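You operate a simulated robot arm through the tools that you are given. There is no shell and no other tool.

The job below is to be done with a simulated robot arm. You get a single attempt, and the scene is never put back.

JOB
Drain the old engine oil into the pan.
Fine: valve shut, hose up again, pan back in its place on the table.

It is judged by the outcome, as a careful person would: the job done as asked, and still so three seconds after it is handed in. It fails if anything else is knocked over, pushed out of place, dropped, spilled or broken.

ROBOT AND FRAMES
A 7-joint arm with a two-finger parallel gripper, fixed in place. Base frame: the origin is on the floor under the middle of its stand, x ahead of it, y to its left, z up. Units: mm, rad, N and s.
It reaches about 1372 mm from its shoulder. Its first joint turns from -2.601 to 2.601 rad. Payload 3.43 kg.
The tool frame sits at the grasp point between the pads (the TCP): z along the fingers, y along the line on which they close. The tips reach 30 mm beyond it. Largest opening 94 mm; finger width 28, thickness 10; the body of the gripper, 50 by 96 mm, starts 55 mm behind the TCP.
Orientation is that of the tool frame in the base frame, as a unit quaternion [x, y, z, w]. With the fingers straight down and closing along the base's y, the tool's x points along the base's -x, its y along +y and its z along -z.

CONTROLS
- The arm moves only by the tool move_arm. Its argument "commands" is a list that holds one entry, the list of rows, each a list of 6 numbers: the shift along the base's x, y, z in cm, then the turn, a rotation vector about the base's x, y, z in degrees. In form: [[[dx, dy, dz, rx, ry, rz], ...]]. A call has 1 to 20 rows; each row shifts and turns the commanded pose from where the row before left it. "fingers" is the gripper command, from -1 (shut) to 1 (fully open), values between in proportion, set as the call begins (left out, the last holds). A row lasts 0.2 s, in which the tool goes at most 50 mm and 0.15 rad; a call with a longer step from one row to the next is refused whole, and so is a gripper value outside its range. A pose out of reach is approached as far as the arm can. The call stops where the force on the tool passes 90 N (or 10 N more than at its start, if that is more) or the arm is blocked; 0.2 s more then pass. Each finger travels about 45 mm/s and halts on what it meets, pressing with about 30 N; the grip force reading is that of the motor and also rises with nothing between the fingers. The clock runs only during rows and for 0.2 s after the last one: add rows that do not move to give the fingers time. The reply holds the time, the measured pose of the TCP, the force on the tool along the base axes, the opening and the grip force, in the units named above and with some noise, with the torque about the TCP (base axes, N m) and any sound that the robot's microphone picked up.
- Cameras (640 x 400 px; columns grow to the right, rows downward): "scene" is fixed at [50.7, -649.8, 1362.9]; the picture's right is [-0.97, 0.24, 0.00], its down [0.18, 0.72, -0.67] and it looks along [-0.16, -0.65, -0.74] (base axes); focal length 214 px, centre (320, 200). "wrist" rides on the gripper at [76, 14, -102] in the tool frame; the picture's right is [-0.18, 0.98, 0.00], its down [-0.75, -0.14, -0.64] and it looks along [-0.63, -0.12, 0.77] (tool axes); focal length 243 px, centre (320, 200). There is no depth. A picture from a camera that has moved, and an enlarged one, comes with that camera's place and axes in the base frame and with its lens.
- camera(camera): a new picture of that camera. The clock stands still meanwhile.
- enlarge(camera, box): a new picture of the part [left, top, right, bottom] of that camera's present view, enlarged. The clock stands still meanwhile.
- job_done(): hands the job in; it is judged then, once.

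Nothing tells you positions but the pictures and the camera data. Unless the task says otherwise, let go and move clear before handing in.

The tools are called after "Emit:" by a JSON object that holds its "api" and its "payload". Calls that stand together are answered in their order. move_arm: Moves the arm, as the interface text tells. Its arguments: {"type":"object","properties":{"commands":{"type":"array","items":{"type":"array","items":{"type":"array","items":{"type":"number"}}}},"fingers":{"type":"number"}},"required":["commands"]} The other tools are called the same way: camera (camera) takes a picture; enlarge (camera, box) takes an enlarged picture of a part of a camera's view; job_done () hands the job in.

At the start:

```text
time: 0.0
tool_pos: [188.4, -969.7, 1144.6]
orientation: [0.0, 1.0, 0.0, 0.0]
wrist_force: [-0.1, 1.4, -0.2]
moment: [-0.02, 0.03, -0.02]
gripper_width: 93.9
grasp_force: 0.0
```

scene: 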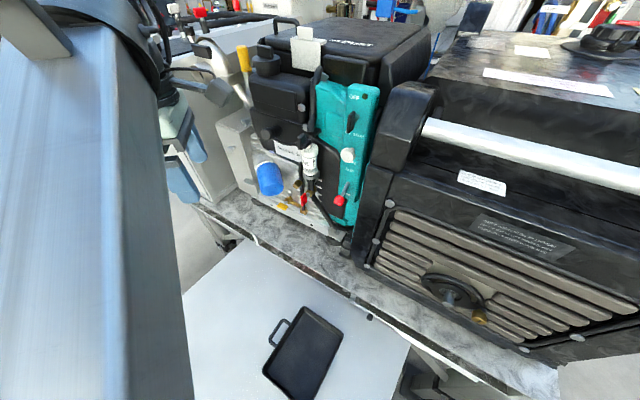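
wrist: 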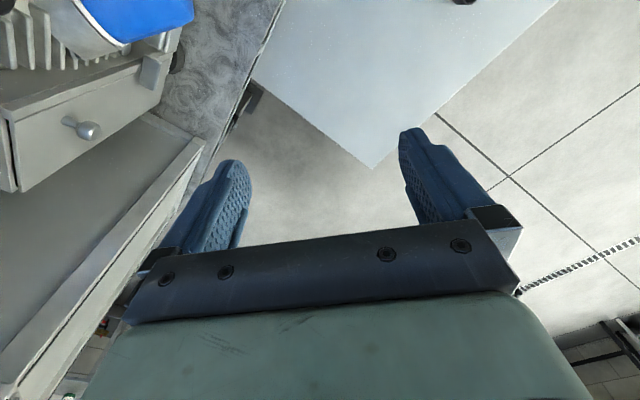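

I see an engine with a teal panel, a blue oil filter, some valve or hose near its lower front, and a black pan with a handle on a white table below. I will first take enlarged pictures to find the drain valve, the hose and the pan's place.

Emit:
{"api": "enlarge", "payload": {"camera": "scene", "box": [200, 60, 420, 260]}}

Emit:
{"api": "enlarge", "payload": {"camera": "scene", "box": [240, 130, 360, 230]}}

Emit:
{"api": "enlarge", "payload": {"camera": "scene", "box": [180, 220, 420, 400]}}

Emit:
{"api": "camera", "payload": {"camera": "wrist"}}

```text
2.00 times, centred on (310, 160) of scene
camera zoom: at [50.7, -649.8, 1362.9], right [-0.97, 0.24, 0.0], down [0.18, 0.72, -0.67], along [-0.16, -0.65, -0.74], focal length 429 px, centre (340, 280)
```

zoom: 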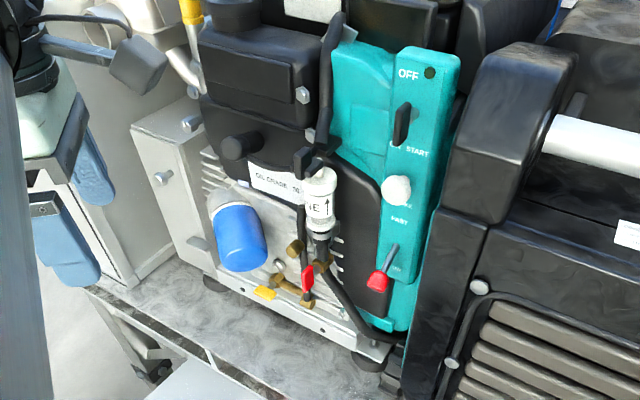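

```text
4.00 times, centred on (300, 180) of scene
camera zoom: at [50.7, -649.8, 1362.9], right [-0.97, 0.24, 0.0], down [0.18, 0.72, -0.67], along [-0.16, -0.65, -0.74], focal length 858 px, centre (400, 280)
```

zoom: 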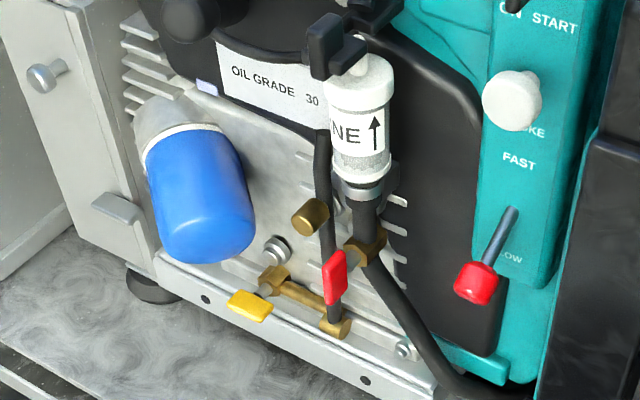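

```text
2.22 times, centred on (300, 310) of scene
camera zoom: at [50.7, -649.8, 1362.9], right [-0.97, 0.24, 0.0], down [0.18, 0.72, -0.67], along [-0.16, -0.65, -0.74], focal length 477 px, centre (364, -44)
```

zoom: 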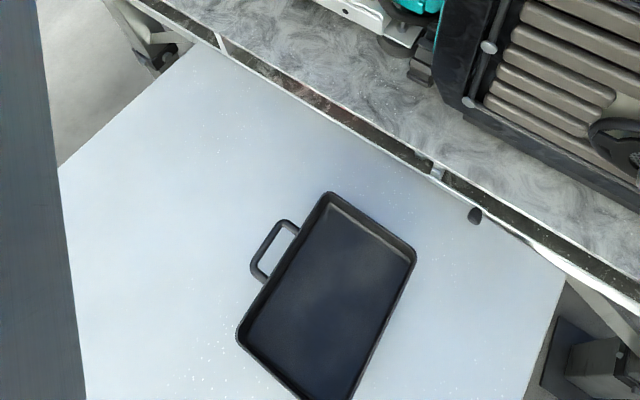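

```text
taken
camera wrist: at [113.9, -954.8, 1246.6], right [0.18, 0.98, 0.0], down [0.75, -0.14, 0.64], along [0.63, -0.12, -0.77], focal length 243 px, centre (320, 200)
```

wrist: 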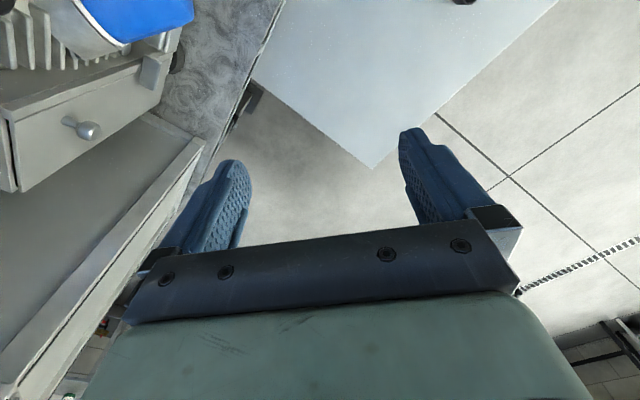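

The scene camera looks toward -y: the engine stands at about y = -1200 with the blue filter near (94, -1200, 840), a yellow-handled valve with a black hose clipped up beside it, and the pan on the white table nearer the robot. I will turn the wrist so that its camera faces the engine and take a closer look.

Emit:
{"api": "move_arm", "payload": {"commands": [[[-1.1, 1.5, 0, 0, 0, -8.2], [-1.1, 1.5, 0, 0, 0, -8.2], [-1.1, 1.5, 0, 0, 0, -8.2], [-1.1, 1.5, 0, 0, 0, -8.2], [-1.1, 1.5, 0, 0, 0, -8.2], [-1.1, 1.5, 0, 0, 0, -8.2], [-1.1, 1.5, 0, 0, 0, -8.2], [-1.1, 1.5, 0, 0, 0, -8.2], [-1.1, 1.5, 0, 0, 0, -8.2], [-1.1, 1.5, 0, 0, 0, -8.2], [-1.1, 1.5, 0, 0, 0, -8]]], "fingers": 1}}

Emit:
{"api": "camera", "payload": {"camera": "wrist"}}

Emit:
{"api": "camera", "payload": {"camera": "scene"}}

```text
time: 2.4
tool_pos: [68.8, -804.8, 1142.8]
orientation: [0.708, 0.706, 0.0, 0.0]
wrist_force: [-0.2, -0.5, 0.3]
moment: [0.02, 0.02, 0.01]
gripper_width: 94.1
grasp_force: 0.1
```

```text
taken
camera wrist: at [83.4, -728.5, 1246.3], right [0.98, -0.19, 0.0], down [-0.14, -0.75, 0.64], along [-0.12, -0.63, -0.77], focal length 243 px, centre (320, 200)
```

wrist: 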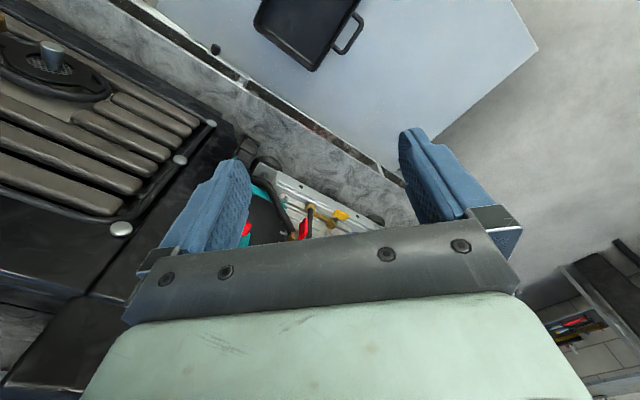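

```text
taken
```

scene: 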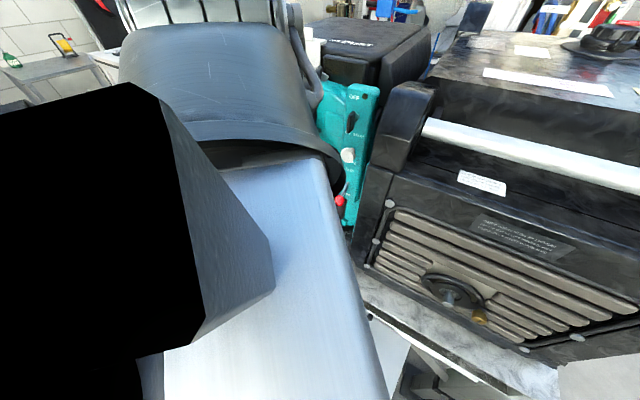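

The wrist picture is upside down in this pose and the gripper hides the engine; from both views the pan rim corner works out at about (49, -837, 704). I will turn the tool so its camera sits above, the fingers point at -y, and the picture is upright.

Emit:
{"api": "move_arm", "payload": {"commands": [[[0, 0.5, 0, 0, 6.0, 6.0], [0, 0.5, 0, 0, 6.0, 6.0], [0, 0.5, 0, 0, 6.0, 6.0], [0, 0.5, 0, 0, 6.0, 6.0], [0, 0.5, 0, 0, 6.0, 6.0], [0, 0.5, 0, 0, 6.0, 6.0], [0, 0.5, 0, 0, 6.0, 6.0], [0, 0.5, 0, 0, 6.0, 6.0], [0, 0.5, 0, 0, 6.0, 6.0], [0, 0.5, 0, 0, 6.0, 6.0], [0, 0, 0, 0, 6.0, 6.0]]]}}

Emit:
{"api": "camera", "payload": {"camera": "wrist"}}

Emit:
{"api": "camera", "payload": {"camera": "scene"}}

```text
time: 3.3
tool_pos: [70.4, -790.5, 1143.4]
orientation: [0.581, 0.799, -0.116, -0.106]
wrist_force: [-0.8, 0.0, -2.8]
moment: [0.0, -0.07, 0.06]
gripper_width: 94.0
grasp_force: 0.0
stopped in row 4: the force on the tool passed its limit at 104 N (the readings are from after the stop); the commanded pose is now the measured one
```

```text
taken
camera wrist: at [91.2, -707.9, 1239.4], right [0.94, 0.12, -0.31], down [0.3, -0.72, 0.63], along [-0.15, -0.68, -0.71], focal length 243 px, centre (320, 200)
```

wrist: 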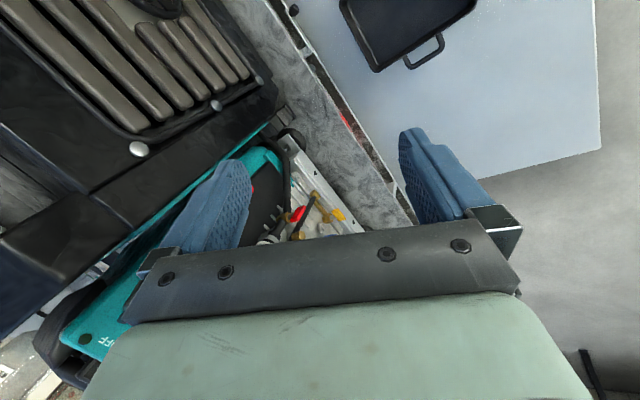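

```text
taken
```

scene: 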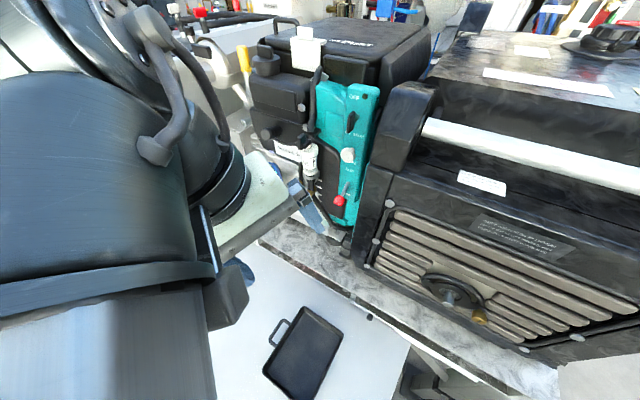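

The engine's lower front now shows between the fingers: red lever, yellow lever and hose. The force limit tripped without apparent contact, so I will continue the same turn with smaller steps.

Emit:
{"api": "move_arm", "payload": {"commands": [[[0, 0, 0, 0, 0, 0], [0, 0.3, 0, 0, 2.5, 2.5], [0, 0.3, 0, 0, 2.5, 2.5], [0, 0.3, 0, 0, 2.5, 2.5], [0, 0.3, 0, 0, 2.5, 2.5], [0, 0.3, 0, 0, 2.5, 2.5], [0, 0.3, 0, 0, 2.5, 2.5], [0, 0.3, 0, 0, 2.5, 2.5], [0, 0.3, 0, 0, 2.5, 2.5]]]}}

Emit:
{"api": "camera", "payload": {"camera": "wrist"}}

Emit:
{"api": "camera", "payload": {"camera": "scene"}}

```text
time: 5.3
tool_pos: [70.1, -766.9, 1144.1]
orientation: [0.405, 0.857, -0.231, -0.221]
wrist_force: [0.3, -0.8, -0.1]
moment: [0.01, 0.03, -0.02]
gripper_width: 93.8
grasp_force: 0.0
```

```text
taken
camera wrist: at [92.4, -675.7, 1231.5], right [0.69, 0.41, -0.6], down [0.71, -0.54, 0.45], along [-0.14, -0.74, -0.66], focal length 243 px, centre (320, 200)
```

wrist: 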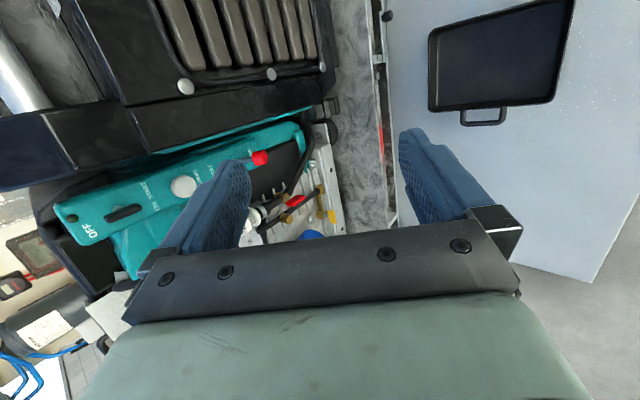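

```text
taken
```

scene: 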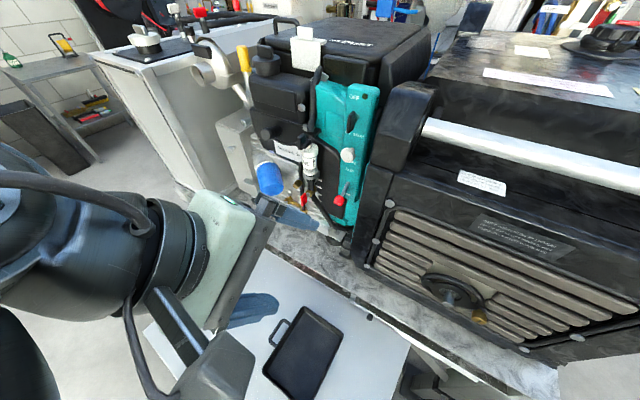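

The turn works with small steps, and both cameras now see the engine. I will keep turning at the same pace.

Emit:
{"api": "move_arm", "payload": {"commands": [[[0, 0.2, 0, 0, 3.6, 3.6], [0, 0.2, 0, 0, 3.6, 3.6], [0, 0.2, 0, 0, 3.6, 3.6], [0, 0.2, 0, 0, 3.6, 3.6], [0, 0.2, 0, 0, 3.6, 3.6], [0, 0.2, 0, 0, 3.6, 3.6], [0, 0.2, 0, 0, 3.6, 3.6], [0, 0.2, 0, 0, 3.6, 3.6], [0, 0.2, 0, 0, 3.6, 3.6], [0, 0.2, 0, 0, 3.6, 3.6], [0, 0.2, 0, 0, 3.6, 3.6], [0, 0.2, 0, 0, 3.6, 3.6]]]}}

Emit:
{"api": "camera", "payload": {"camera": "wrist"}}

Emit:
{"api": "camera", "payload": {"camera": "scene"}}

```text
time: 7.9
tool_pos: [70.4, -744.1, 1144.6]
orientation: [-0.042, 0.803, -0.425, -0.415]
wrist_force: [0.4, 0.7, 0.3]
moment: [-0.02, -0.04, 0.03]
gripper_width: 93.8
grasp_force: 0.0
```

```text
taken
camera wrist: at [79.1, -639.3, 1218.6], right [-0.29, 0.57, -0.77], down [0.96, 0.16, -0.25], along [-0.02, -0.8, -0.59], focal length 243 px, centre (320, 200)
```

wrist: 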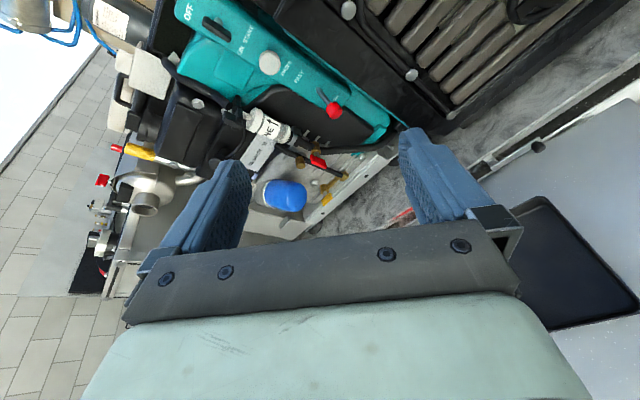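

```text
taken
```

scene: 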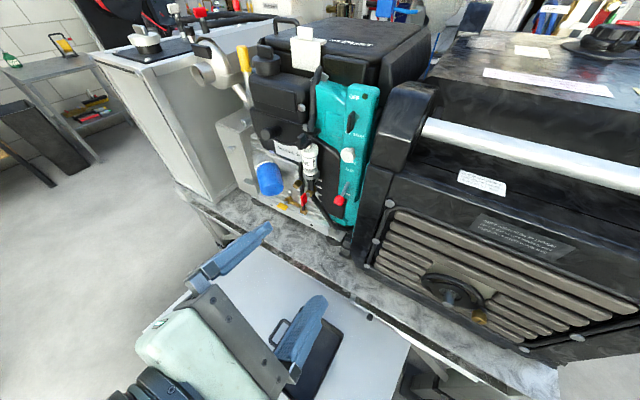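

Now the engine is in clear view of both cameras; the wrist picture still needs about a further 60 degrees of turn to be upright. I will continue.

Emit:
{"api": "move_arm", "payload": {"commands": [[[0, 0, 0, 0, 3.6, 3.6], [0, 0, 0, 0, 3.6, 3.6], [0, 0, 0, 0, 3.6, 3.6], [0, 0, 0, 0, 3.6, 3.6], [0, 0, 0, 0, 3.6, 3.6], [0, 0, 0, 0, 3.6, 3.6], [0, 0, 0, 0, 3.6, 3.6], [0, 0, 0, 0, 3.6, 3.6], [0, 0, 0, 0, 3.6, 3.6], [0, 0, 0, 0, 3.6, 3.6], [0, 0, 0, 0, 3.6, 3.6], [0, 0, 0, 0, 3.6, 3.6]]]}}

Emit:
{"api": "camera", "payload": {"camera": "wrist"}}

Emit:
{"api": "camera", "payload": {"camera": "scene"}}

```text
time: 10.5
tool_pos: [68.6, -742.6, 1142.5]
orientation: [-0.477, 0.528, -0.5, -0.493]
wrist_force: [0.3, 0.2, -0.2]
moment: [-0.05, 0.02, 0.01]
gripper_width: 93.9
grasp_force: 0.0
```

```text
taken
camera wrist: at [55.7, -640.6, 1219.8], right [-0.97, 0.05, -0.24], down [0.21, 0.64, -0.74], along [0.12, -0.76, -0.63], focal length 243 px, centre (320, 200)
```

wrist: 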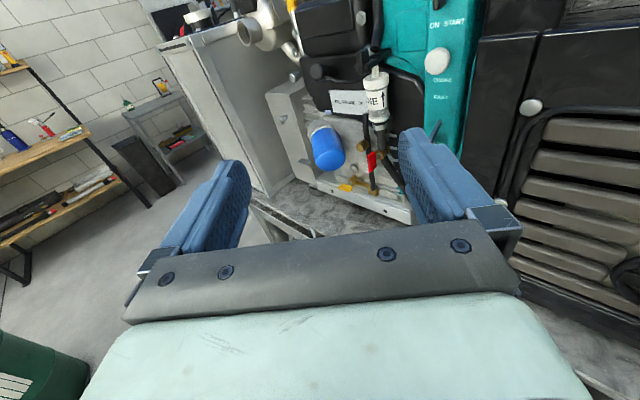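

```text
taken
```

scene: 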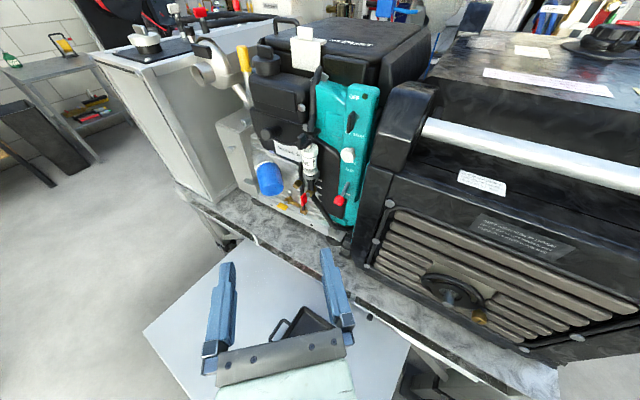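

The wrist picture is upright now, with the engine's drain area near its centre. I will enlarge it to make out the valve, hose and clip.

Emit:
{"api": "move_arm", "payload": {"commands": [[[0, 0, 0, 0, 2.8, 2.8], [0, -2, -2, 0, 0, 0], [0, -2, -2, 0, 0, 0], [0, -2, -2, 0, 0, 0]]]}}

Emit:
{"api": "enlarge", "payload": {"camera": "wrist", "box": [250, 30, 450, 230]}}

Emit:
{"api": "enlarge", "payload": {"camera": "scene", "box": [260, 130, 360, 230]}}

Emit:
{"api": "enlarge", "payload": {"camera": "scene", "box": [290, 120, 340, 220]}}

```text
time: 11.5
tool_pos: [71.1, -803.8, 1082.0]
orientation: [-0.502, 0.504, -0.499, -0.494]
wrist_force: [0.2, 0.4, -0.4]
moment: [-0.03, 0.01, -0.02]
gripper_width: 94.1
grasp_force: 0.1
```

```text
2.00 times, centred on (350, 130) of wrist
camera zoom: at [55.6, -702.1, 1161.2], right [-0.98, 0.0, -0.19], down [0.14, 0.65, -0.74], along [0.13, -0.76, -0.64], focal length 485 px, centre (260, 340)
```

zoom: 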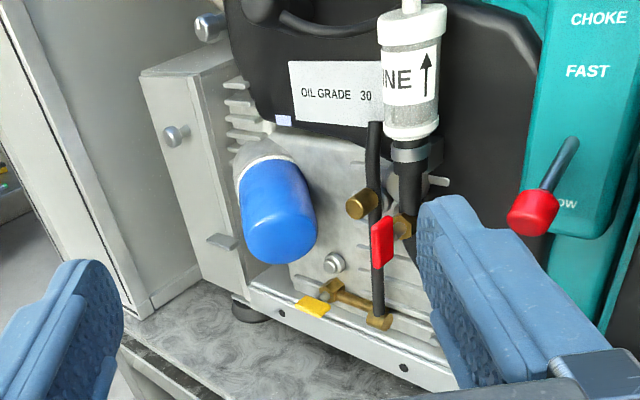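

```text
4.00 times, centred on (310, 180) of scene
camera zoom: at [50.7, -649.8, 1362.9], right [-0.97, 0.24, 0.0], down [0.18, 0.72, -0.67], along [-0.16, -0.65, -0.74], focal length 858 px, centre (360, 280)
```

zoom: 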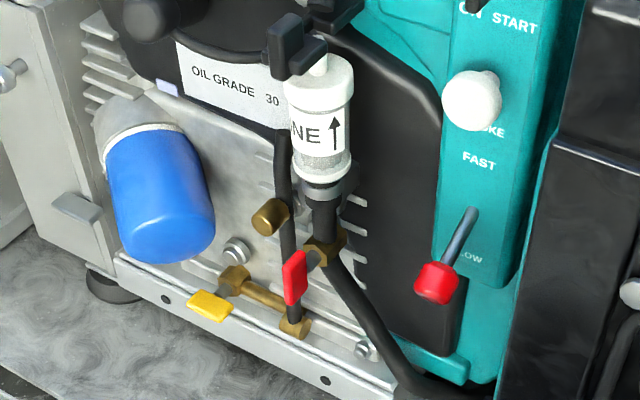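

```text
4.00 times, centred on (315, 170) of scene
camera zoom: at [50.7, -649.8, 1362.9], right [-0.97, 0.24, 0.0], down [0.18, 0.72, -0.67], along [-0.16, -0.65, -0.74], focal length 858 px, centre (340, 320)
```

zoom: 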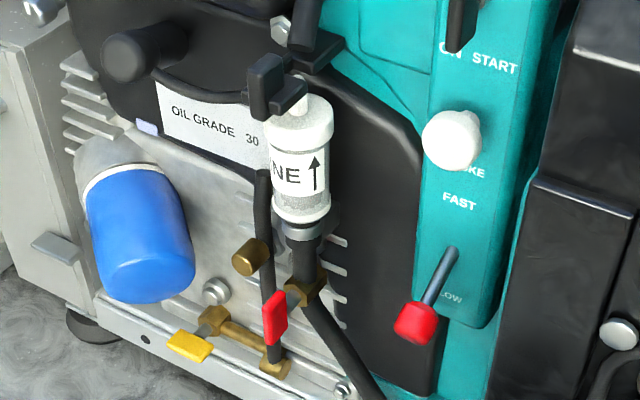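

The yellow lever sits on the brass drain valve at about (61, -1081, 875), its pipe ends in a brass elbow near (4, -1043, 879), and a thin black hose rises from there to a black clip. The red lever belongs to the petrol (…INE) cock, so I must leave it alone. The bench runs at about 45 degrees, so I will turn the tool square to the engine and look closer.

Emit:
{"api": "move_arm", "payload": {"commands": [[[1.2, -1.1, -0.4, 0, 0, -4.6], [1.2, -1.1, -0.4, 0, 0, -4.6], [1.2, -1.1, -0.4, 0, 0, -4.6], [1.2, -1.1, -0.4, 0, 0, -4.6], [1.2, -1.1, -0.4, 0, 0, -4.6], [1.2, -1.1, -0.4, 0, 0, -4.6], [1.2, -1.1, -0.4, 0, 0, -4.6], [1.2, -1.1, -0.4, 0, 0, -4.6], [1.2, -1.1, -0.4, 0, 0, -4.6], [1.2, -1.1, -0.4, 0, 0, -4.6]]]}}

Emit:
{"api": "camera", "payload": {"camera": "wrist"}}

Emit:
{"api": "camera", "payload": {"camera": "scene"}}

```text
time: 13.7
tool_pos: [190.2, -914.8, 1042.8]
orientation: [-0.265, 0.66, -0.267, -0.65]
wrist_force: [0.0, 0.4, -0.1]
moment: [-0.03, 0.03, 0.01]
gripper_width: 93.9
grasp_force: 0.2
```

```text
taken
camera wrist: at [253.1, -832.1, 1120.9], right [-0.68, 0.71, -0.19], down [0.57, 0.35, -0.74], along [-0.46, -0.62, -0.64], focal length 243 px, centre (320, 200)
```

wrist: 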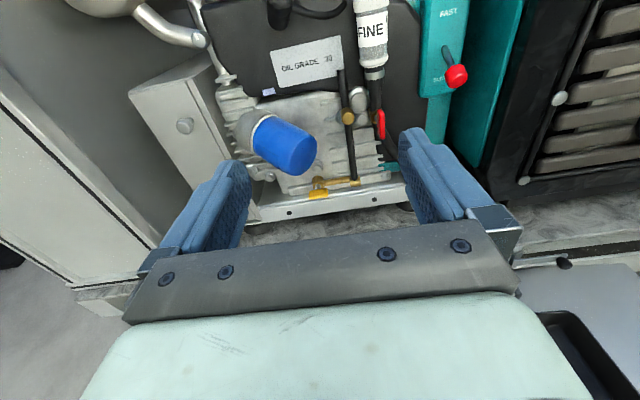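

```text
taken
```

scene: 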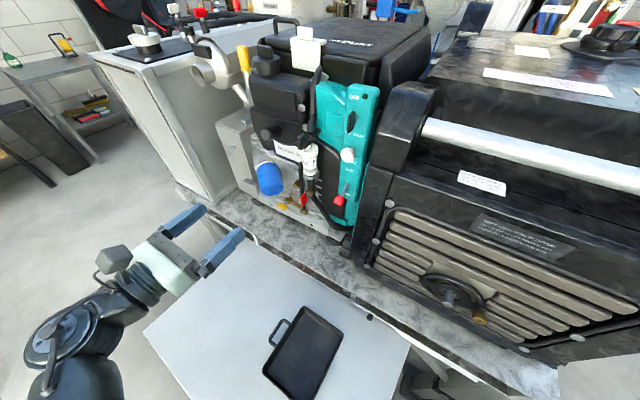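

From here the drain area is nearly square on. I will enlarge the valve, the hose and the clip.

Emit:
{"api": "enlarge", "payload": {"camera": "wrist", "box": [260, 80, 420, 220]}}

Emit:
{"api": "enlarge", "payload": {"camera": "wrist", "box": [290, 140, 370, 210]}}

Emit:
{"api": "enlarge", "payload": {"camera": "wrist", "box": [300, 0, 400, 80]}}

Emit:
{"api": "enlarge", "payload": {"camera": "scene", "box": [290, 125, 330, 165]}}

```text
2.86 times, centred on (340, 150) of wrist
camera zoom: at [253.1, -832.1, 1120.9], right [-0.68, 0.71, -0.19], down [0.57, 0.35, -0.74], along [-0.46, -0.62, -0.64], focal length 693 px, centre (263, 343)
```

zoom: 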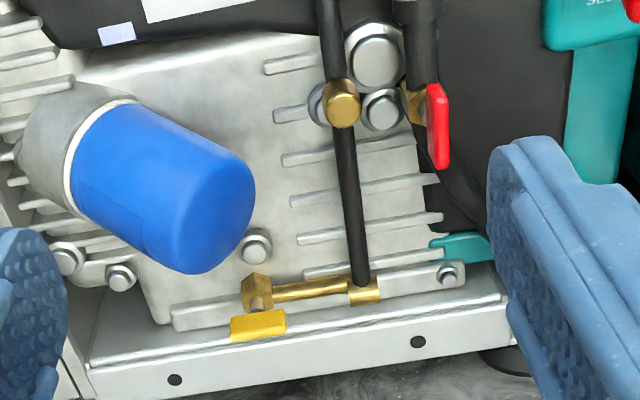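

```text
5.71 times, centred on (330, 175) of wrist
camera zoom: at [253.1, -832.1, 1120.9], right [-0.68, 0.71, -0.19], down [0.57, 0.35, -0.74], along [-0.46, -0.62, -0.64], focal length 1386 px, centre (263, 343)
```

zoom: 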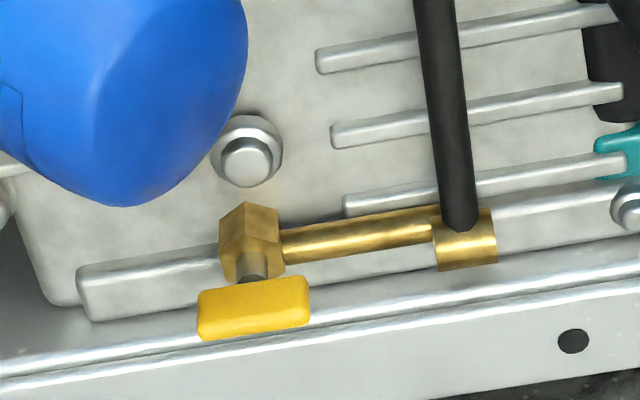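

```text
5.00 times, centred on (350, 40) of wrist
camera zoom: at [253.1, -832.1, 1120.9], right [-0.68, 0.71, -0.19], down [0.57, 0.35, -0.74], along [-0.46, -0.62, -0.64], focal length 1213 px, centre (170, 1000)
```

zoom: 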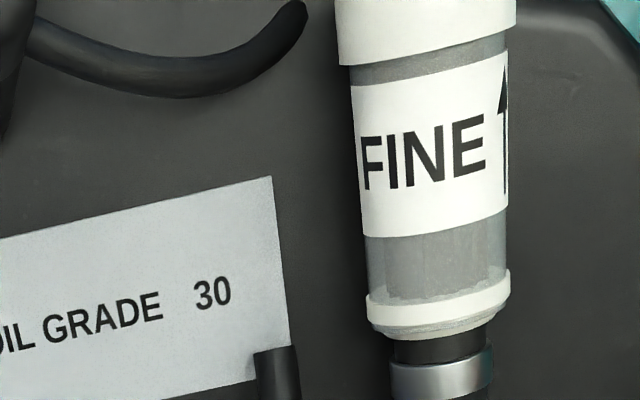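

```text
10.00 times, centred on (310, 145) of scene
camera zoom: at [50.7, -649.8, 1362.9], right [-0.97, 0.24, 0.0], down [0.18, 0.72, -0.67], along [-0.16, -0.65, -0.74], focal length 2145 px, centre (420, 750)
```

zoom: 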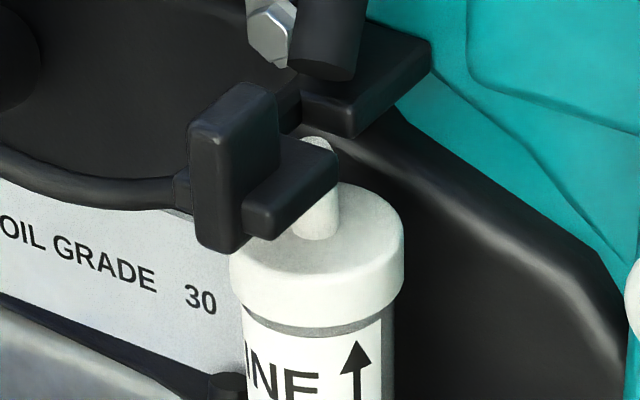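

The hose is a short black tube standing upright from the elbow (about (1, -1055, 866)) to its free end at about (-3, -1060, 1042), and a brass knob near (13, -1044, 990) lies in front of it. I want a level frontal view to see how the hose is held and how the valve lever sits, so I will lower and pitch up the tool.

Emit:
{"api": "move_arm", "payload": {"commands": [[[-0.7, 0.0, -1.1, -3.48, 3.585, 0], [-0.7, 0.0, -1.1, -3.48, 3.585, 0], [-0.7, 0.0, -1.1, -3.48, 3.585, 0], [-0.7, 0.0, -1.1, -3.48, 3.585, 0], [-0.7, 0.0, -1.1, -3.48, 3.585, 0], [-0.7, 0.0, -1.1, -3.48, 3.585, 0]]]}}

Emit:
{"api": "camera", "payload": {"camera": "wrist"}}

```text
time: 15.1
tool_pos: [148.4, -913.4, 975.9]
orientation: [0.188, -0.469, 0.328, 0.798]
wrist_force: [-0.1, 0.2, 0.5]
moment: [0.02, 0.01, -0.01]
gripper_width: 94.0
grasp_force: 0.0
```

```text
taken
camera wrist: at [229.0, -815.0, 993.3], right [-0.75, 0.64, -0.17], down [0.24, 0.03, -0.97], along [-0.61, -0.77, -0.17], focal length 243 px, centre (320, 200)
```

wrist: 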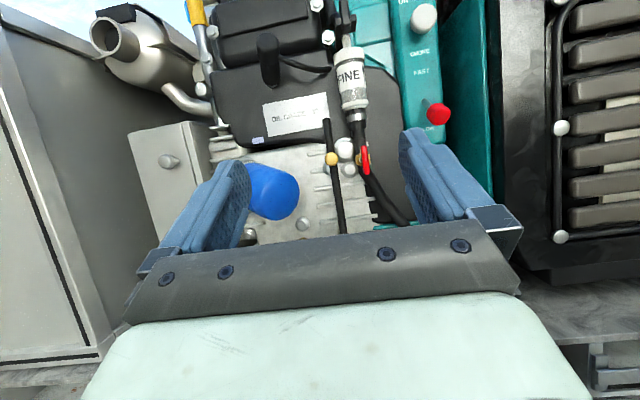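

Emit:
{"api": "enlarge", "payload": {"camera": "wrist", "box": [290, 100, 390, 240]}}

Emit:
{"api": "enlarge", "payload": {"camera": "wrist", "box": [310, 110, 380, 180]}}

Emit:
{"api": "enlarge", "payload": {"camera": "wrist", "box": [230, 0, 390, 120]}}

```text
2.86 times, centred on (340, 170) of wrist
camera zoom: at [229.0, -815.0, 993.3], right [-0.75, 0.64, -0.17], down [0.24, 0.03, -0.97], along [-0.61, -0.77, -0.17], focal length 693 px, centre (263, 286)
```

zoom: 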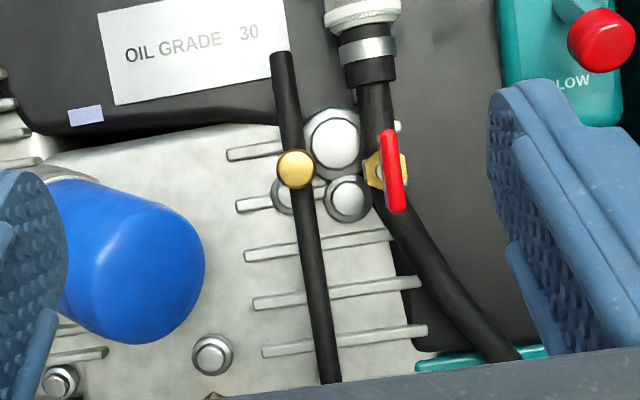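

```text
5.71 times, centred on (345, 145) of wrist
camera zoom: at [229.0, -815.0, 993.3], right [-0.75, 0.64, -0.17], down [0.24, 0.03, -0.97], along [-0.61, -0.77, -0.17], focal length 1386 px, centre (177, 514)
```

zoom: 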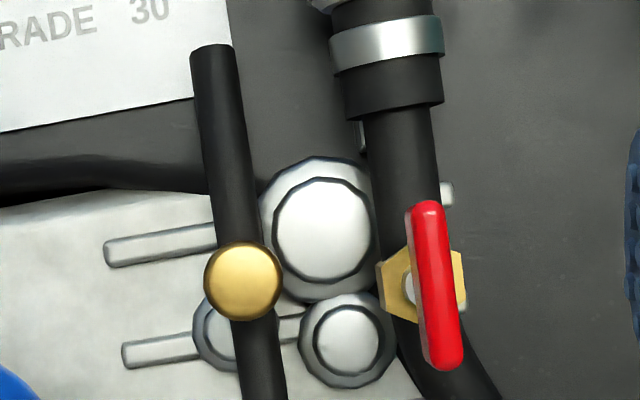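

```text
3.33 times, centred on (310, 60) of wrist
camera zoom: at [229.0, -815.0, 993.3], right [-0.75, 0.64, -0.17], down [0.24, 0.03, -0.97], along [-0.61, -0.77, -0.17], focal length 809 px, centre (353, 667)
```

zoom: 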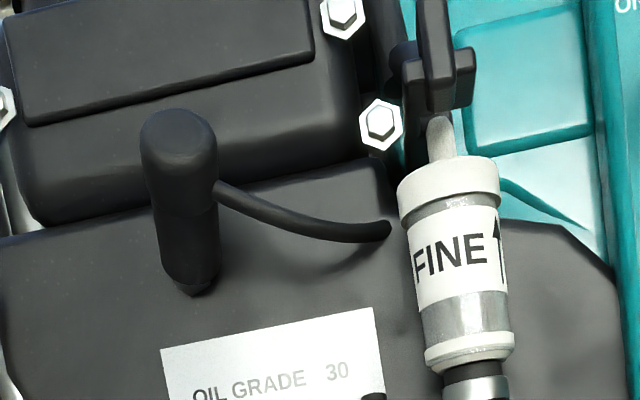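

The brass knob is a small grip fixed on the front of the hose, so the hose can be swung down by it about the elbow; the red bar sits on a separate fuel cock. Next I will drop lower for a level view of the yellow drain lever.

Emit:
{"api": "move_arm", "payload": {"commands": [[[0.4, -1.5, -1.5, 0, 0, 0], [0.4, -1.5, -1.5, 0, 0, 0], [0.4, -1.5, -1.5, 0, 0, 0], [0.4, -1.5, -1.5, 0, 0, 0]]]}}

Emit:
{"api": "camera", "payload": {"camera": "wrist"}}

Emit:
{"api": "enlarge", "payload": {"camera": "wrist", "box": [250, 120, 400, 230]}}

Emit:
{"api": "camera", "payload": {"camera": "scene"}}

```text
time: 16.1
tool_pos: [164.5, -972.0, 917.2]
orientation: [0.188, -0.469, 0.327, 0.798]
wrist_force: [-0.1, 1.2, -0.3]
moment: [0.0, -0.03, -0.02]
gripper_width: 94.0
grasp_force: 0.0
```

```text
taken
camera wrist: at [245.2, -874.7, 933.9], right [-0.75, 0.64, -0.17], down [0.24, 0.03, -0.97], along [-0.61, -0.77, -0.17], focal length 243 px, centre (320, 200)
```

wrist: 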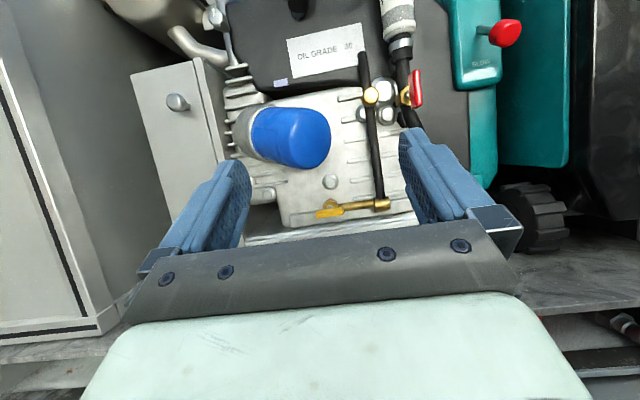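

```text
3.64 times, centred on (325, 175) of wrist
camera zoom: at [245.2, -874.7, 933.9], right [-0.75, 0.64, -0.17], down [0.24, 0.03, -0.97], along [-0.61, -0.77, -0.17], focal length 882 px, centre (302, 291)
```

zoom: 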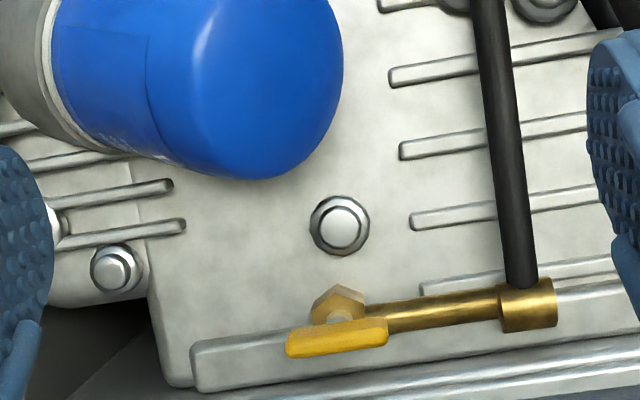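

```text
taken
```

scene: 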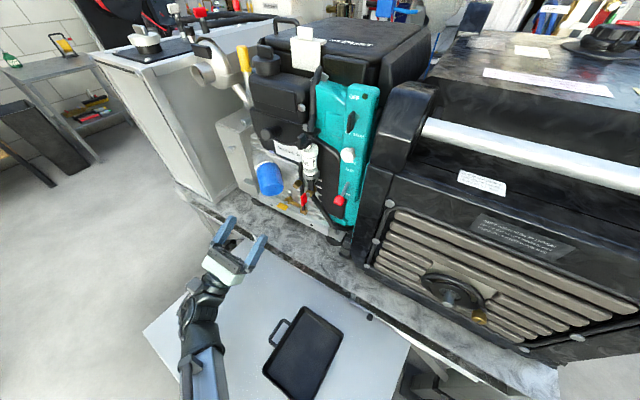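

The yellow lever is a bar about 33 mm long at (58.5, -1093.5, 865), parallel to its pipe, on a stem that points out at 45 degrees; the hose pivots at about (-8, -1066, 863) with its tip 178 mm higher. Before anything else I need the table edge, the bench edge and the pan measured, so I will enlarge the scene view there.

Emit:
{"api": "enlarge", "payload": {"camera": "scene", "box": [220, 220, 380, 320]}}

Emit:
{"api": "enlarge", "payload": {"camera": "scene", "box": [250, 290, 360, 400]}}

```text
4.00 times, centred on (300, 270) of scene
camera zoom: at [50.7, -649.8, 1362.9], right [-0.97, 0.24, 0.0], down [0.18, 0.72, -0.67], along [-0.16, -0.65, -0.74], focal length 858 px, centre (400, -80)
```

zoom: 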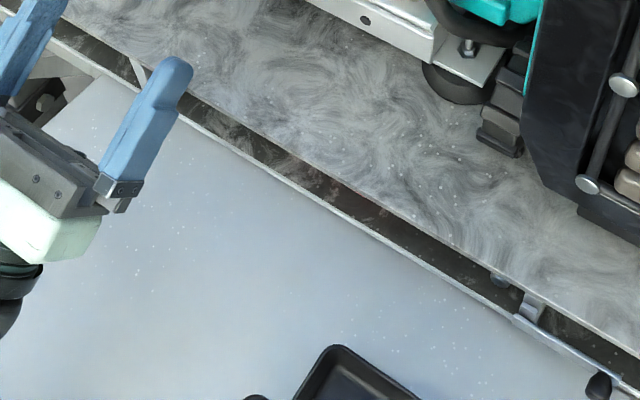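

```text
3.64 times, centred on (305, 345) of scene
camera zoom: at [50.7, -649.8, 1362.9], right [-0.97, 0.24, 0.0], down [0.18, 0.72, -0.67], along [-0.16, -0.65, -0.74], focal length 780 px, centre (374, -327)
```

zoom: 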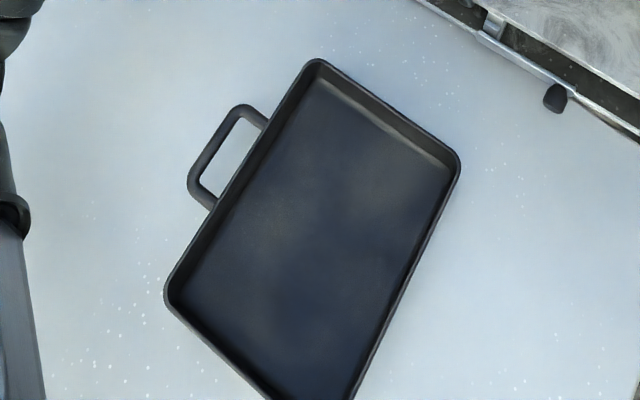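

The pan (about 170 x 128 mm, rim at z about 704) lies on the table with its handle bar near (132, -799), and the lowered hose will end near (114, -944), so the pan must slide about 180 mm left along the bench and some way in under the bench edge. I will back off and flip the gripper to fingers-down with the camera on the outward side to take the handle.

Emit:
{"api": "move_arm", "payload": {"commands": [[[-0.6, 2.6, 2.6, 3.49, -3.58, 0], [-0.6, 2.6, 2.6, 3.49, -3.58, 0], [-0.6, 2.6, 2.6, 3.49, -3.58, 0], [-0.6, 2.6, 2.6, 3.49, -3.58, 0], [-0.6, 2.6, 2.6, 3.49, -3.58, 0], [-0.6, 2.6, 2.6, 3.49, -3.58, 0], [0, 0, 0, -2.5, -2.5, -3.54], [0, 0, 0, -2.5, -2.5, -3.54], [0, 0, 0, -2.5, -2.5, -3.54], [0, 0, 0, -2.5, -2.5, -3.54], [0, 0, 0, -2.5, -2.5, -3.54], [0, 0, 0, -2.5, -2.5, -3.54], [0, 0, 0, -2.5, -2.5, -3.54], [0, 0, 0, -2.5, -2.5, -3.54], [0, 0, 0, -2.5, -2.5, -3.54], [0, 0, 0, -2.5, -2.5, -3.54], [0, 0, 0, -2.5, -2.5, -3.54], [0, 0, 0, -2.5, -2.5, -3.54]]]}}

Emit:
{"api": "camera", "payload": {"camera": "scene"}}

```text
time: 19.9
tool_pos: [126.8, -816.9, 1073.0]
orientation: [0.234, 0.762, -0.231, -0.558]
wrist_force: [0.8, 0.2, -0.2]
moment: [-0.02, 0.0, 0.04]
gripper_width: 93.9
grasp_force: 0.1
```

```text
taken
```

scene: 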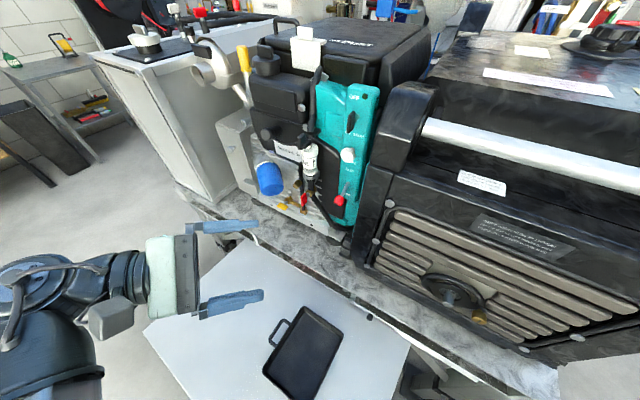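

The flip is a third done and clear of everything. I will continue it.

Emit:
{"api": "move_arm", "payload": {"commands": [[[0, 0, 0, -2.5, -2.5, -3.54], [0, 0, 0, -2.5, -2.5, -3.54], [0, 0, 0, -2.5, -2.5, -3.54], [0, 0, 0, -2.5, -2.5, -3.54], [0, 0, 0, -2.5, -2.5, -3.54], [0, 0, 0, -2.5, -2.5, -3.54], [0, 0, 0, -2.5, -2.5, -3.54], [0, 0, 0, -2.5, -2.5, -3.54], [0, 0, 0, -2.5, -2.5, -3.54], [0, 0, 0, -2.5, -2.5, -3.54], [0, 0, 0, -2.5, -2.5, -3.54], [0, 0, 0, -2.5, -2.5, -3.54]]]}}

Emit:
{"api": "move_arm", "payload": {"commands": [[[0, 0, 0, -2.5, -2.5, -3.54], [0, 0, 0, -2.5, -2.5, -3.54], [0, 0, 0, -2.5, -2.5, -3.54], [0, 0, 0, -2.5, -2.5, -3.54], [0, 0, 0, -2, -2, -2.83], [0, 0, 0, -2, -2, -2.83], [0, 0, 0, -2, -2, -2.83], [0, 0, 0, -2, -2, -2.83], [0, 0, 0, -2, -2, -2.83], [0, 0, 0, -2, -2, -2.83], [0, 0, 0, -2, -2, -2.83], [0, 0, 0, -2, -2, -2.83], [0, 0, 0, -2, -2, -2.83], [0, 0, 0, -2, -2, -2.83]]]}}

Emit:
{"api": "camera", "payload": {"camera": "scene"}}

Emit:
{"api": "camera", "payload": {"camera": "wrist"}}

```text
time: 21.7
tool_pos: [76.8, -839.7, 1039.2]
orientation: [0.518, 0.729, -0.185, -0.409]
wrist_force: [-14.7, -6.5, -3.9]
moment: [0.35, -1.0, 0.24]
gripper_width: 93.7
grasp_force: 0.0
out of reach, approached as far as the arm can: row 5, 6, 7, 8, 9
stopped in row 9: the force on the tool passed its limit at 121 N (the readings are from after the stop); the commanded pose is now the measured one
```

```text
time: 22.0
tool_pos: [77.4, -840.9, 1040.2]
orientation: [0.518, 0.733, -0.18, -0.402]
wrist_force: [-19.2, -7.4, -3.0]
moment: [0.57, -1.65, 0.41]
gripper_width: 94.4
grasp_force: 0.1
stopped in row 1: the force on the tool passed its limit at 135 N (the readings are from after the stop); the commanded pose is now the measured one
```

```text
taken
```

scene: 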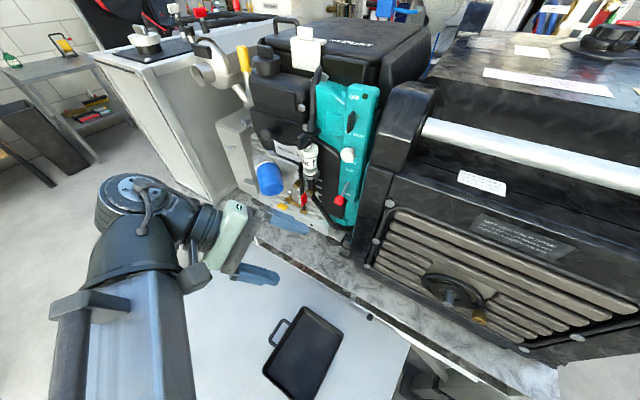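

```text
taken
camera wrist: at [154.0, -781.8, 1124.3], right [0.63, 0.22, -0.74], down [0.52, -0.84, 0.18], along [-0.58, -0.5, -0.64], focal length 243 px, centre (320, 200)
```

wrist: 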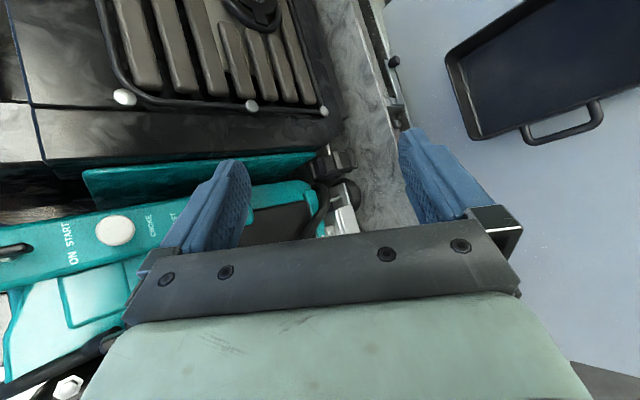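

The wrist jammed against its own limits part-way (a steady 15-20 N with nothing near the fingers), so this path at this yaw does not work. I will turn back out of it.

Emit:
{"api": "move_arm", "payload": {"commands": [[[0.6, 0.3, 0.4, 2.5, 2.5, 3.54], [0.6, 0.3, 0.4, 2.5, 2.5, 3.54], [0.6, 0.3, 0.4, 2.5, 2.5, 3.54], [0.6, 0.3, 0.4, 2.5, 2.5, 3.54], [0.6, 0.3, 0.4, 2.5, 2.5, 3.54], [0.6, 0.3, 0.4, 2.5, 2.5, 3.54], [0.6, 0.3, 0.4, 2.5, 2.5, 3.54], [0.6, 0.3, 0.4, 2.5, 2.5, 3.54]]]}}

Emit:
{"api": "camera", "payload": {"camera": "scene"}}

```text
time: 23.8
tool_pos: [124.3, -815.3, 1071.2]
orientation: [0.21, 0.775, -0.231, -0.549]
wrist_force: [0.1, 0.0, 0.7]
moment: [0.0, 0.03, -0.05]
gripper_width: 94.0
grasp_force: 0.1
```

```text
taken
```

scene: 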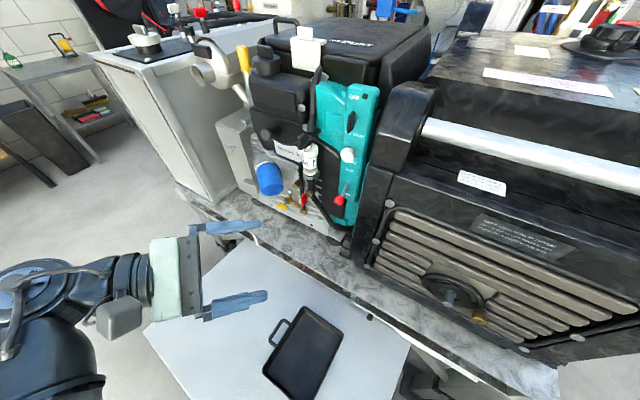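

Free again with no force. I will yaw back 45 degrees to the pose I passed earlier and then retrace the proven path to fingers-down.

Emit:
{"api": "move_arm", "payload": {"commands": [[[-0.6, 0.8, 0.8, 0, 0, 5], [-0.6, 0.8, 0.8, 0, 0, 5], [-0.6, 0.8, 0.8, 0, 0, 5], [-0.6, 0.8, 0.8, 0, 0, 5], [-0.6, 0.8, 0.8, 0, 0, 5], [-0.6, 0.8, 0.8, 0, 0, 5], [-0.6, 0.8, 0.8, 0, 0, 5], [-0.6, 0.8, 0.8, 0, 0, 5], [-0.6, 0.8, 0.8, 0, 0, 5]]]}}

Emit:
{"api": "move_arm", "payload": {"commands": [[[0, -0.2, 0, 0, -3.3, -3.3], [0, -0.2, 0, 0, -3.3, -3.3], [0, -0.2, 0, 0, -3.3, -3.3], [0, -0.2, 0, 0, -3.3, -3.3], [0, -0.2, 0, 0, -3.3, -3.3], [0, -0.2, 0, 0, -3.3, -3.3], [0, -0.2, 0, 0, -3.3, -3.3], [0, -0.2, 0, 0, -3.3, -3.3], [0, -0.2, 0, 0, -3.3, -3.3], [0, -0.2, 0, 0, -3.3, -3.3], [0, -0.2, 0, 0, -3.3, -3.3], [0, -0.2, 0, 0, -3.3, -3.3], [0, -0.2, 0, 0, -3.3, -3.3], [0, -0.2, 0, 0, -3.3, -3.3]]]}}

Emit:
{"api": "camera", "payload": {"camera": "scene"}}

```text
time: 25.8
tool_pos: [70.9, -744.7, 1143.8]
orientation: [-0.102, 0.797, -0.423, -0.419]
wrist_force: [0.0, 0.0, -0.5]
moment: [0.02, 0.05, -0.02]
gripper_width: 93.8
grasp_force: 0.0
```

```text
time: 28.8
tool_pos: [70.6, -772.4, 1144.6]
orientation: [0.381, 0.869, -0.234, -0.211]
wrist_force: [-0.1, 0.1, -0.8]
moment: [-0.02, -0.02, 0.0]
gripper_width: 94.1
grasp_force: 0.1
```

```text
taken
```

scene: 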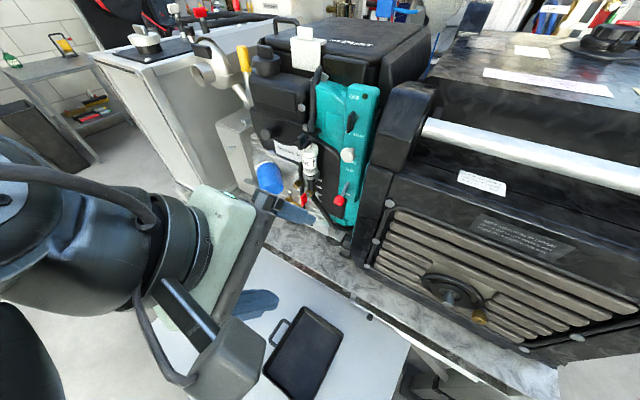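

The retrace goes well; about 53 degrees remain to fingers-down. I will do the last part slowly.

Emit:
{"api": "move_arm", "payload": {"commands": [[[0, -0.2, 0, 0, -2, -2], [0, -0.2, 0, 0, -2, -2], [0, -0.2, 0, 0, -2, -2], [0, -0.2, 0, 0, -2, -2], [0, -0.2, 0, 0, -2, -2], [0, -0.2, 0, 0, -2, -2], [0, -0.2, 0, 0, -2, -2], [0, -0.2, 0, 0, -2, -2], [0, -0.2, 0, 0, -2, -2], [0, -0.2, 0, 0, -2, -2], [0, -0.2, 0, 0, -2, -2], [0, -0.2, 0, 0, -2, -2], [0, -0.2, 0, 0, -2, -2], [0, -0.2, 0, 0, -2, -2], [0, -0.2, 0, 0, -2, -2], [0, 0, 0, 0, -2, -2], [0, 0, 0, 0, -2, -2], [0, 0, 0, 0, -2, -2], [0, 0, 0, 0, -1.5, -1.5]]]}}

Emit:
{"api": "camera", "payload": {"camera": "scene"}}

Emit:
{"api": "camera", "payload": {"camera": "wrist"}}

```text
time: 32.8
tool_pos: [70.2, -801.9, 1143.9]
orientation: [0.689, 0.724, -0.023, 0.013]
wrist_force: [0.5, 0.8, 0.5]
moment: [0.06, -0.03, 0.03]
gripper_width: 94.0
grasp_force: 0.1
```

```text
taken
```

scene: 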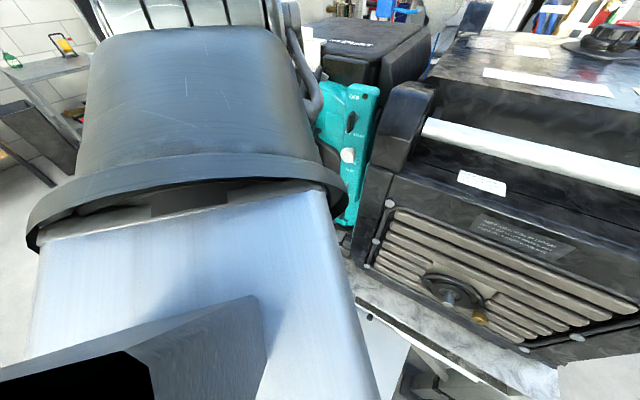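

```text
taken
camera wrist: at [81.6, -720.2, 1243.6], right [0.99, -0.14, -0.01], down [-0.1, -0.73, 0.68], along [-0.1, -0.67, -0.73], focal length 243 px, centre (320, 200)
```

wrist: 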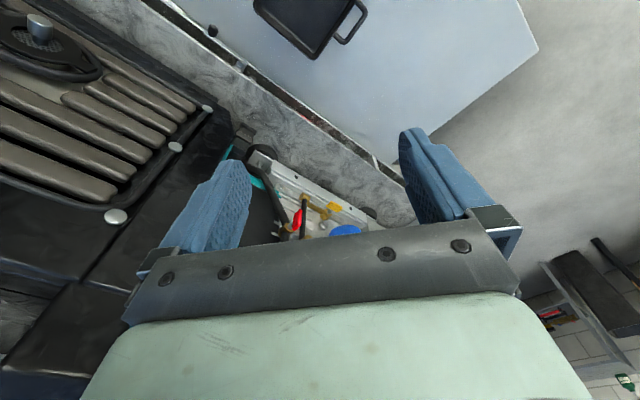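

Fingers point down again. I will level the tool, yaw it 48 degrees so it closes along the bench direction, and come down over the pan's handle for a closer look.

Emit:
{"api": "move_arm", "payload": {"commands": [[[0.6, 0, -2, 2.9, -0.75, 0], [0.6, 0, -2.7, 0, 0, -4.35], [0.6, 0, -2.7, 0, 0, -4.35], [0.6, 0, -2.7, 0, 0, -4.35], [0.6, 0, -2.7, 0, 0, -4.35], [0.6, 0, -2.7, 0, 0, -4.35], [0.6, 0, -2.7, 0, 0, -4.35], [0.6, 0.1, -2.7, 0, 0, -4.35], [0.6, 0.1, -2.7, 0, 0, -4.35], [0.6, 0.1, -2.7, 0, 0, -4.35], [0.2, 0, -2.6, 0, 0, -4.35], [0, 0, 0, 0, 0, -4.35]]]}}

Emit:
{"api": "camera", "payload": {"camera": "wrist"}}

Emit:
{"api": "camera", "payload": {"camera": "scene"}}

```text
time: 35.4
tool_pos: [131.8, -800.0, 855.0]
orientation: [0.924, 0.382, 0.0, 0.0]
wrist_force: [0.1, 0.5, 0.6]
moment: [0.02, 0.0, 0.0]
gripper_width: 94.0
grasp_force: 0.1
```

```text
taken
camera wrist: at [196.2, -755.6, 957.8], right [0.56, -0.83, 0.0], down [-0.63, -0.43, 0.64], along [-0.53, -0.36, -0.77], focal length 243 px, centre (320, 200)
```

wrist: 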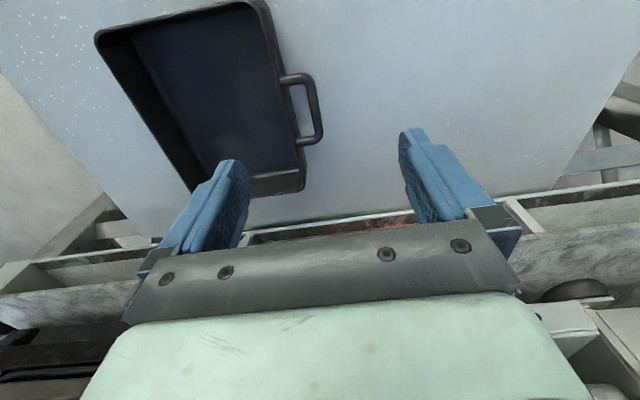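

```text
taken
```

scene: 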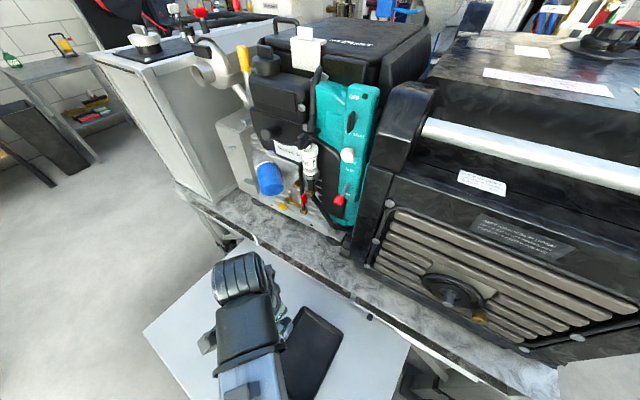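

The handle and pan are now seen between the fingers from above. I will enlarge them to measure the handle bar, its height and the gap to the pan wall.

Emit:
{"api": "enlarge", "payload": {"camera": "wrist", "box": [80, 0, 340, 210]}}

Emit:
{"api": "enlarge", "payload": {"camera": "wrist", "box": [260, 60, 340, 160]}}

```text
1.90 times, centred on (210, 105) of wrist
camera zoom: at [196.2, -755.6, 957.8], right [0.56, -0.83, 0.0], down [-0.63, -0.43, 0.64], along [-0.53, -0.36, -0.77], focal length 462 px, centre (530, 381)
```

zoom: 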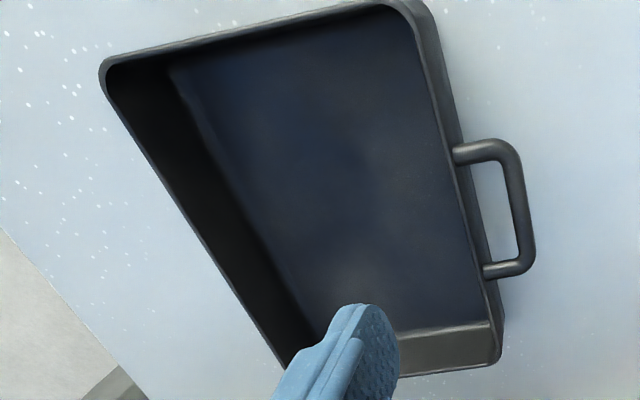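

```text
4.00 times, centred on (300, 110) of wrist
camera zoom: at [196.2, -755.6, 957.8], right [0.56, -0.83, 0.0], down [-0.63, -0.43, 0.64], along [-0.53, -0.36, -0.77], focal length 970 px, centre (400, 560)
```

zoom: 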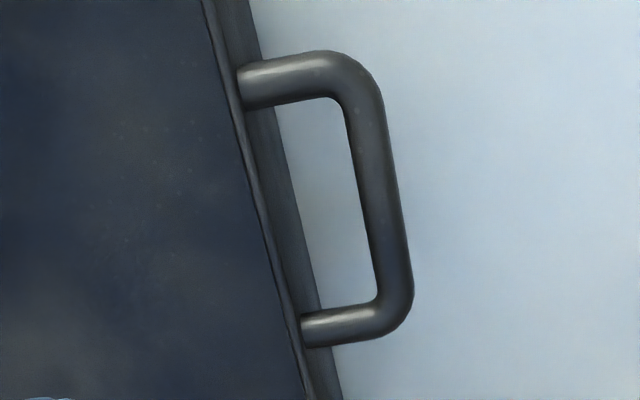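

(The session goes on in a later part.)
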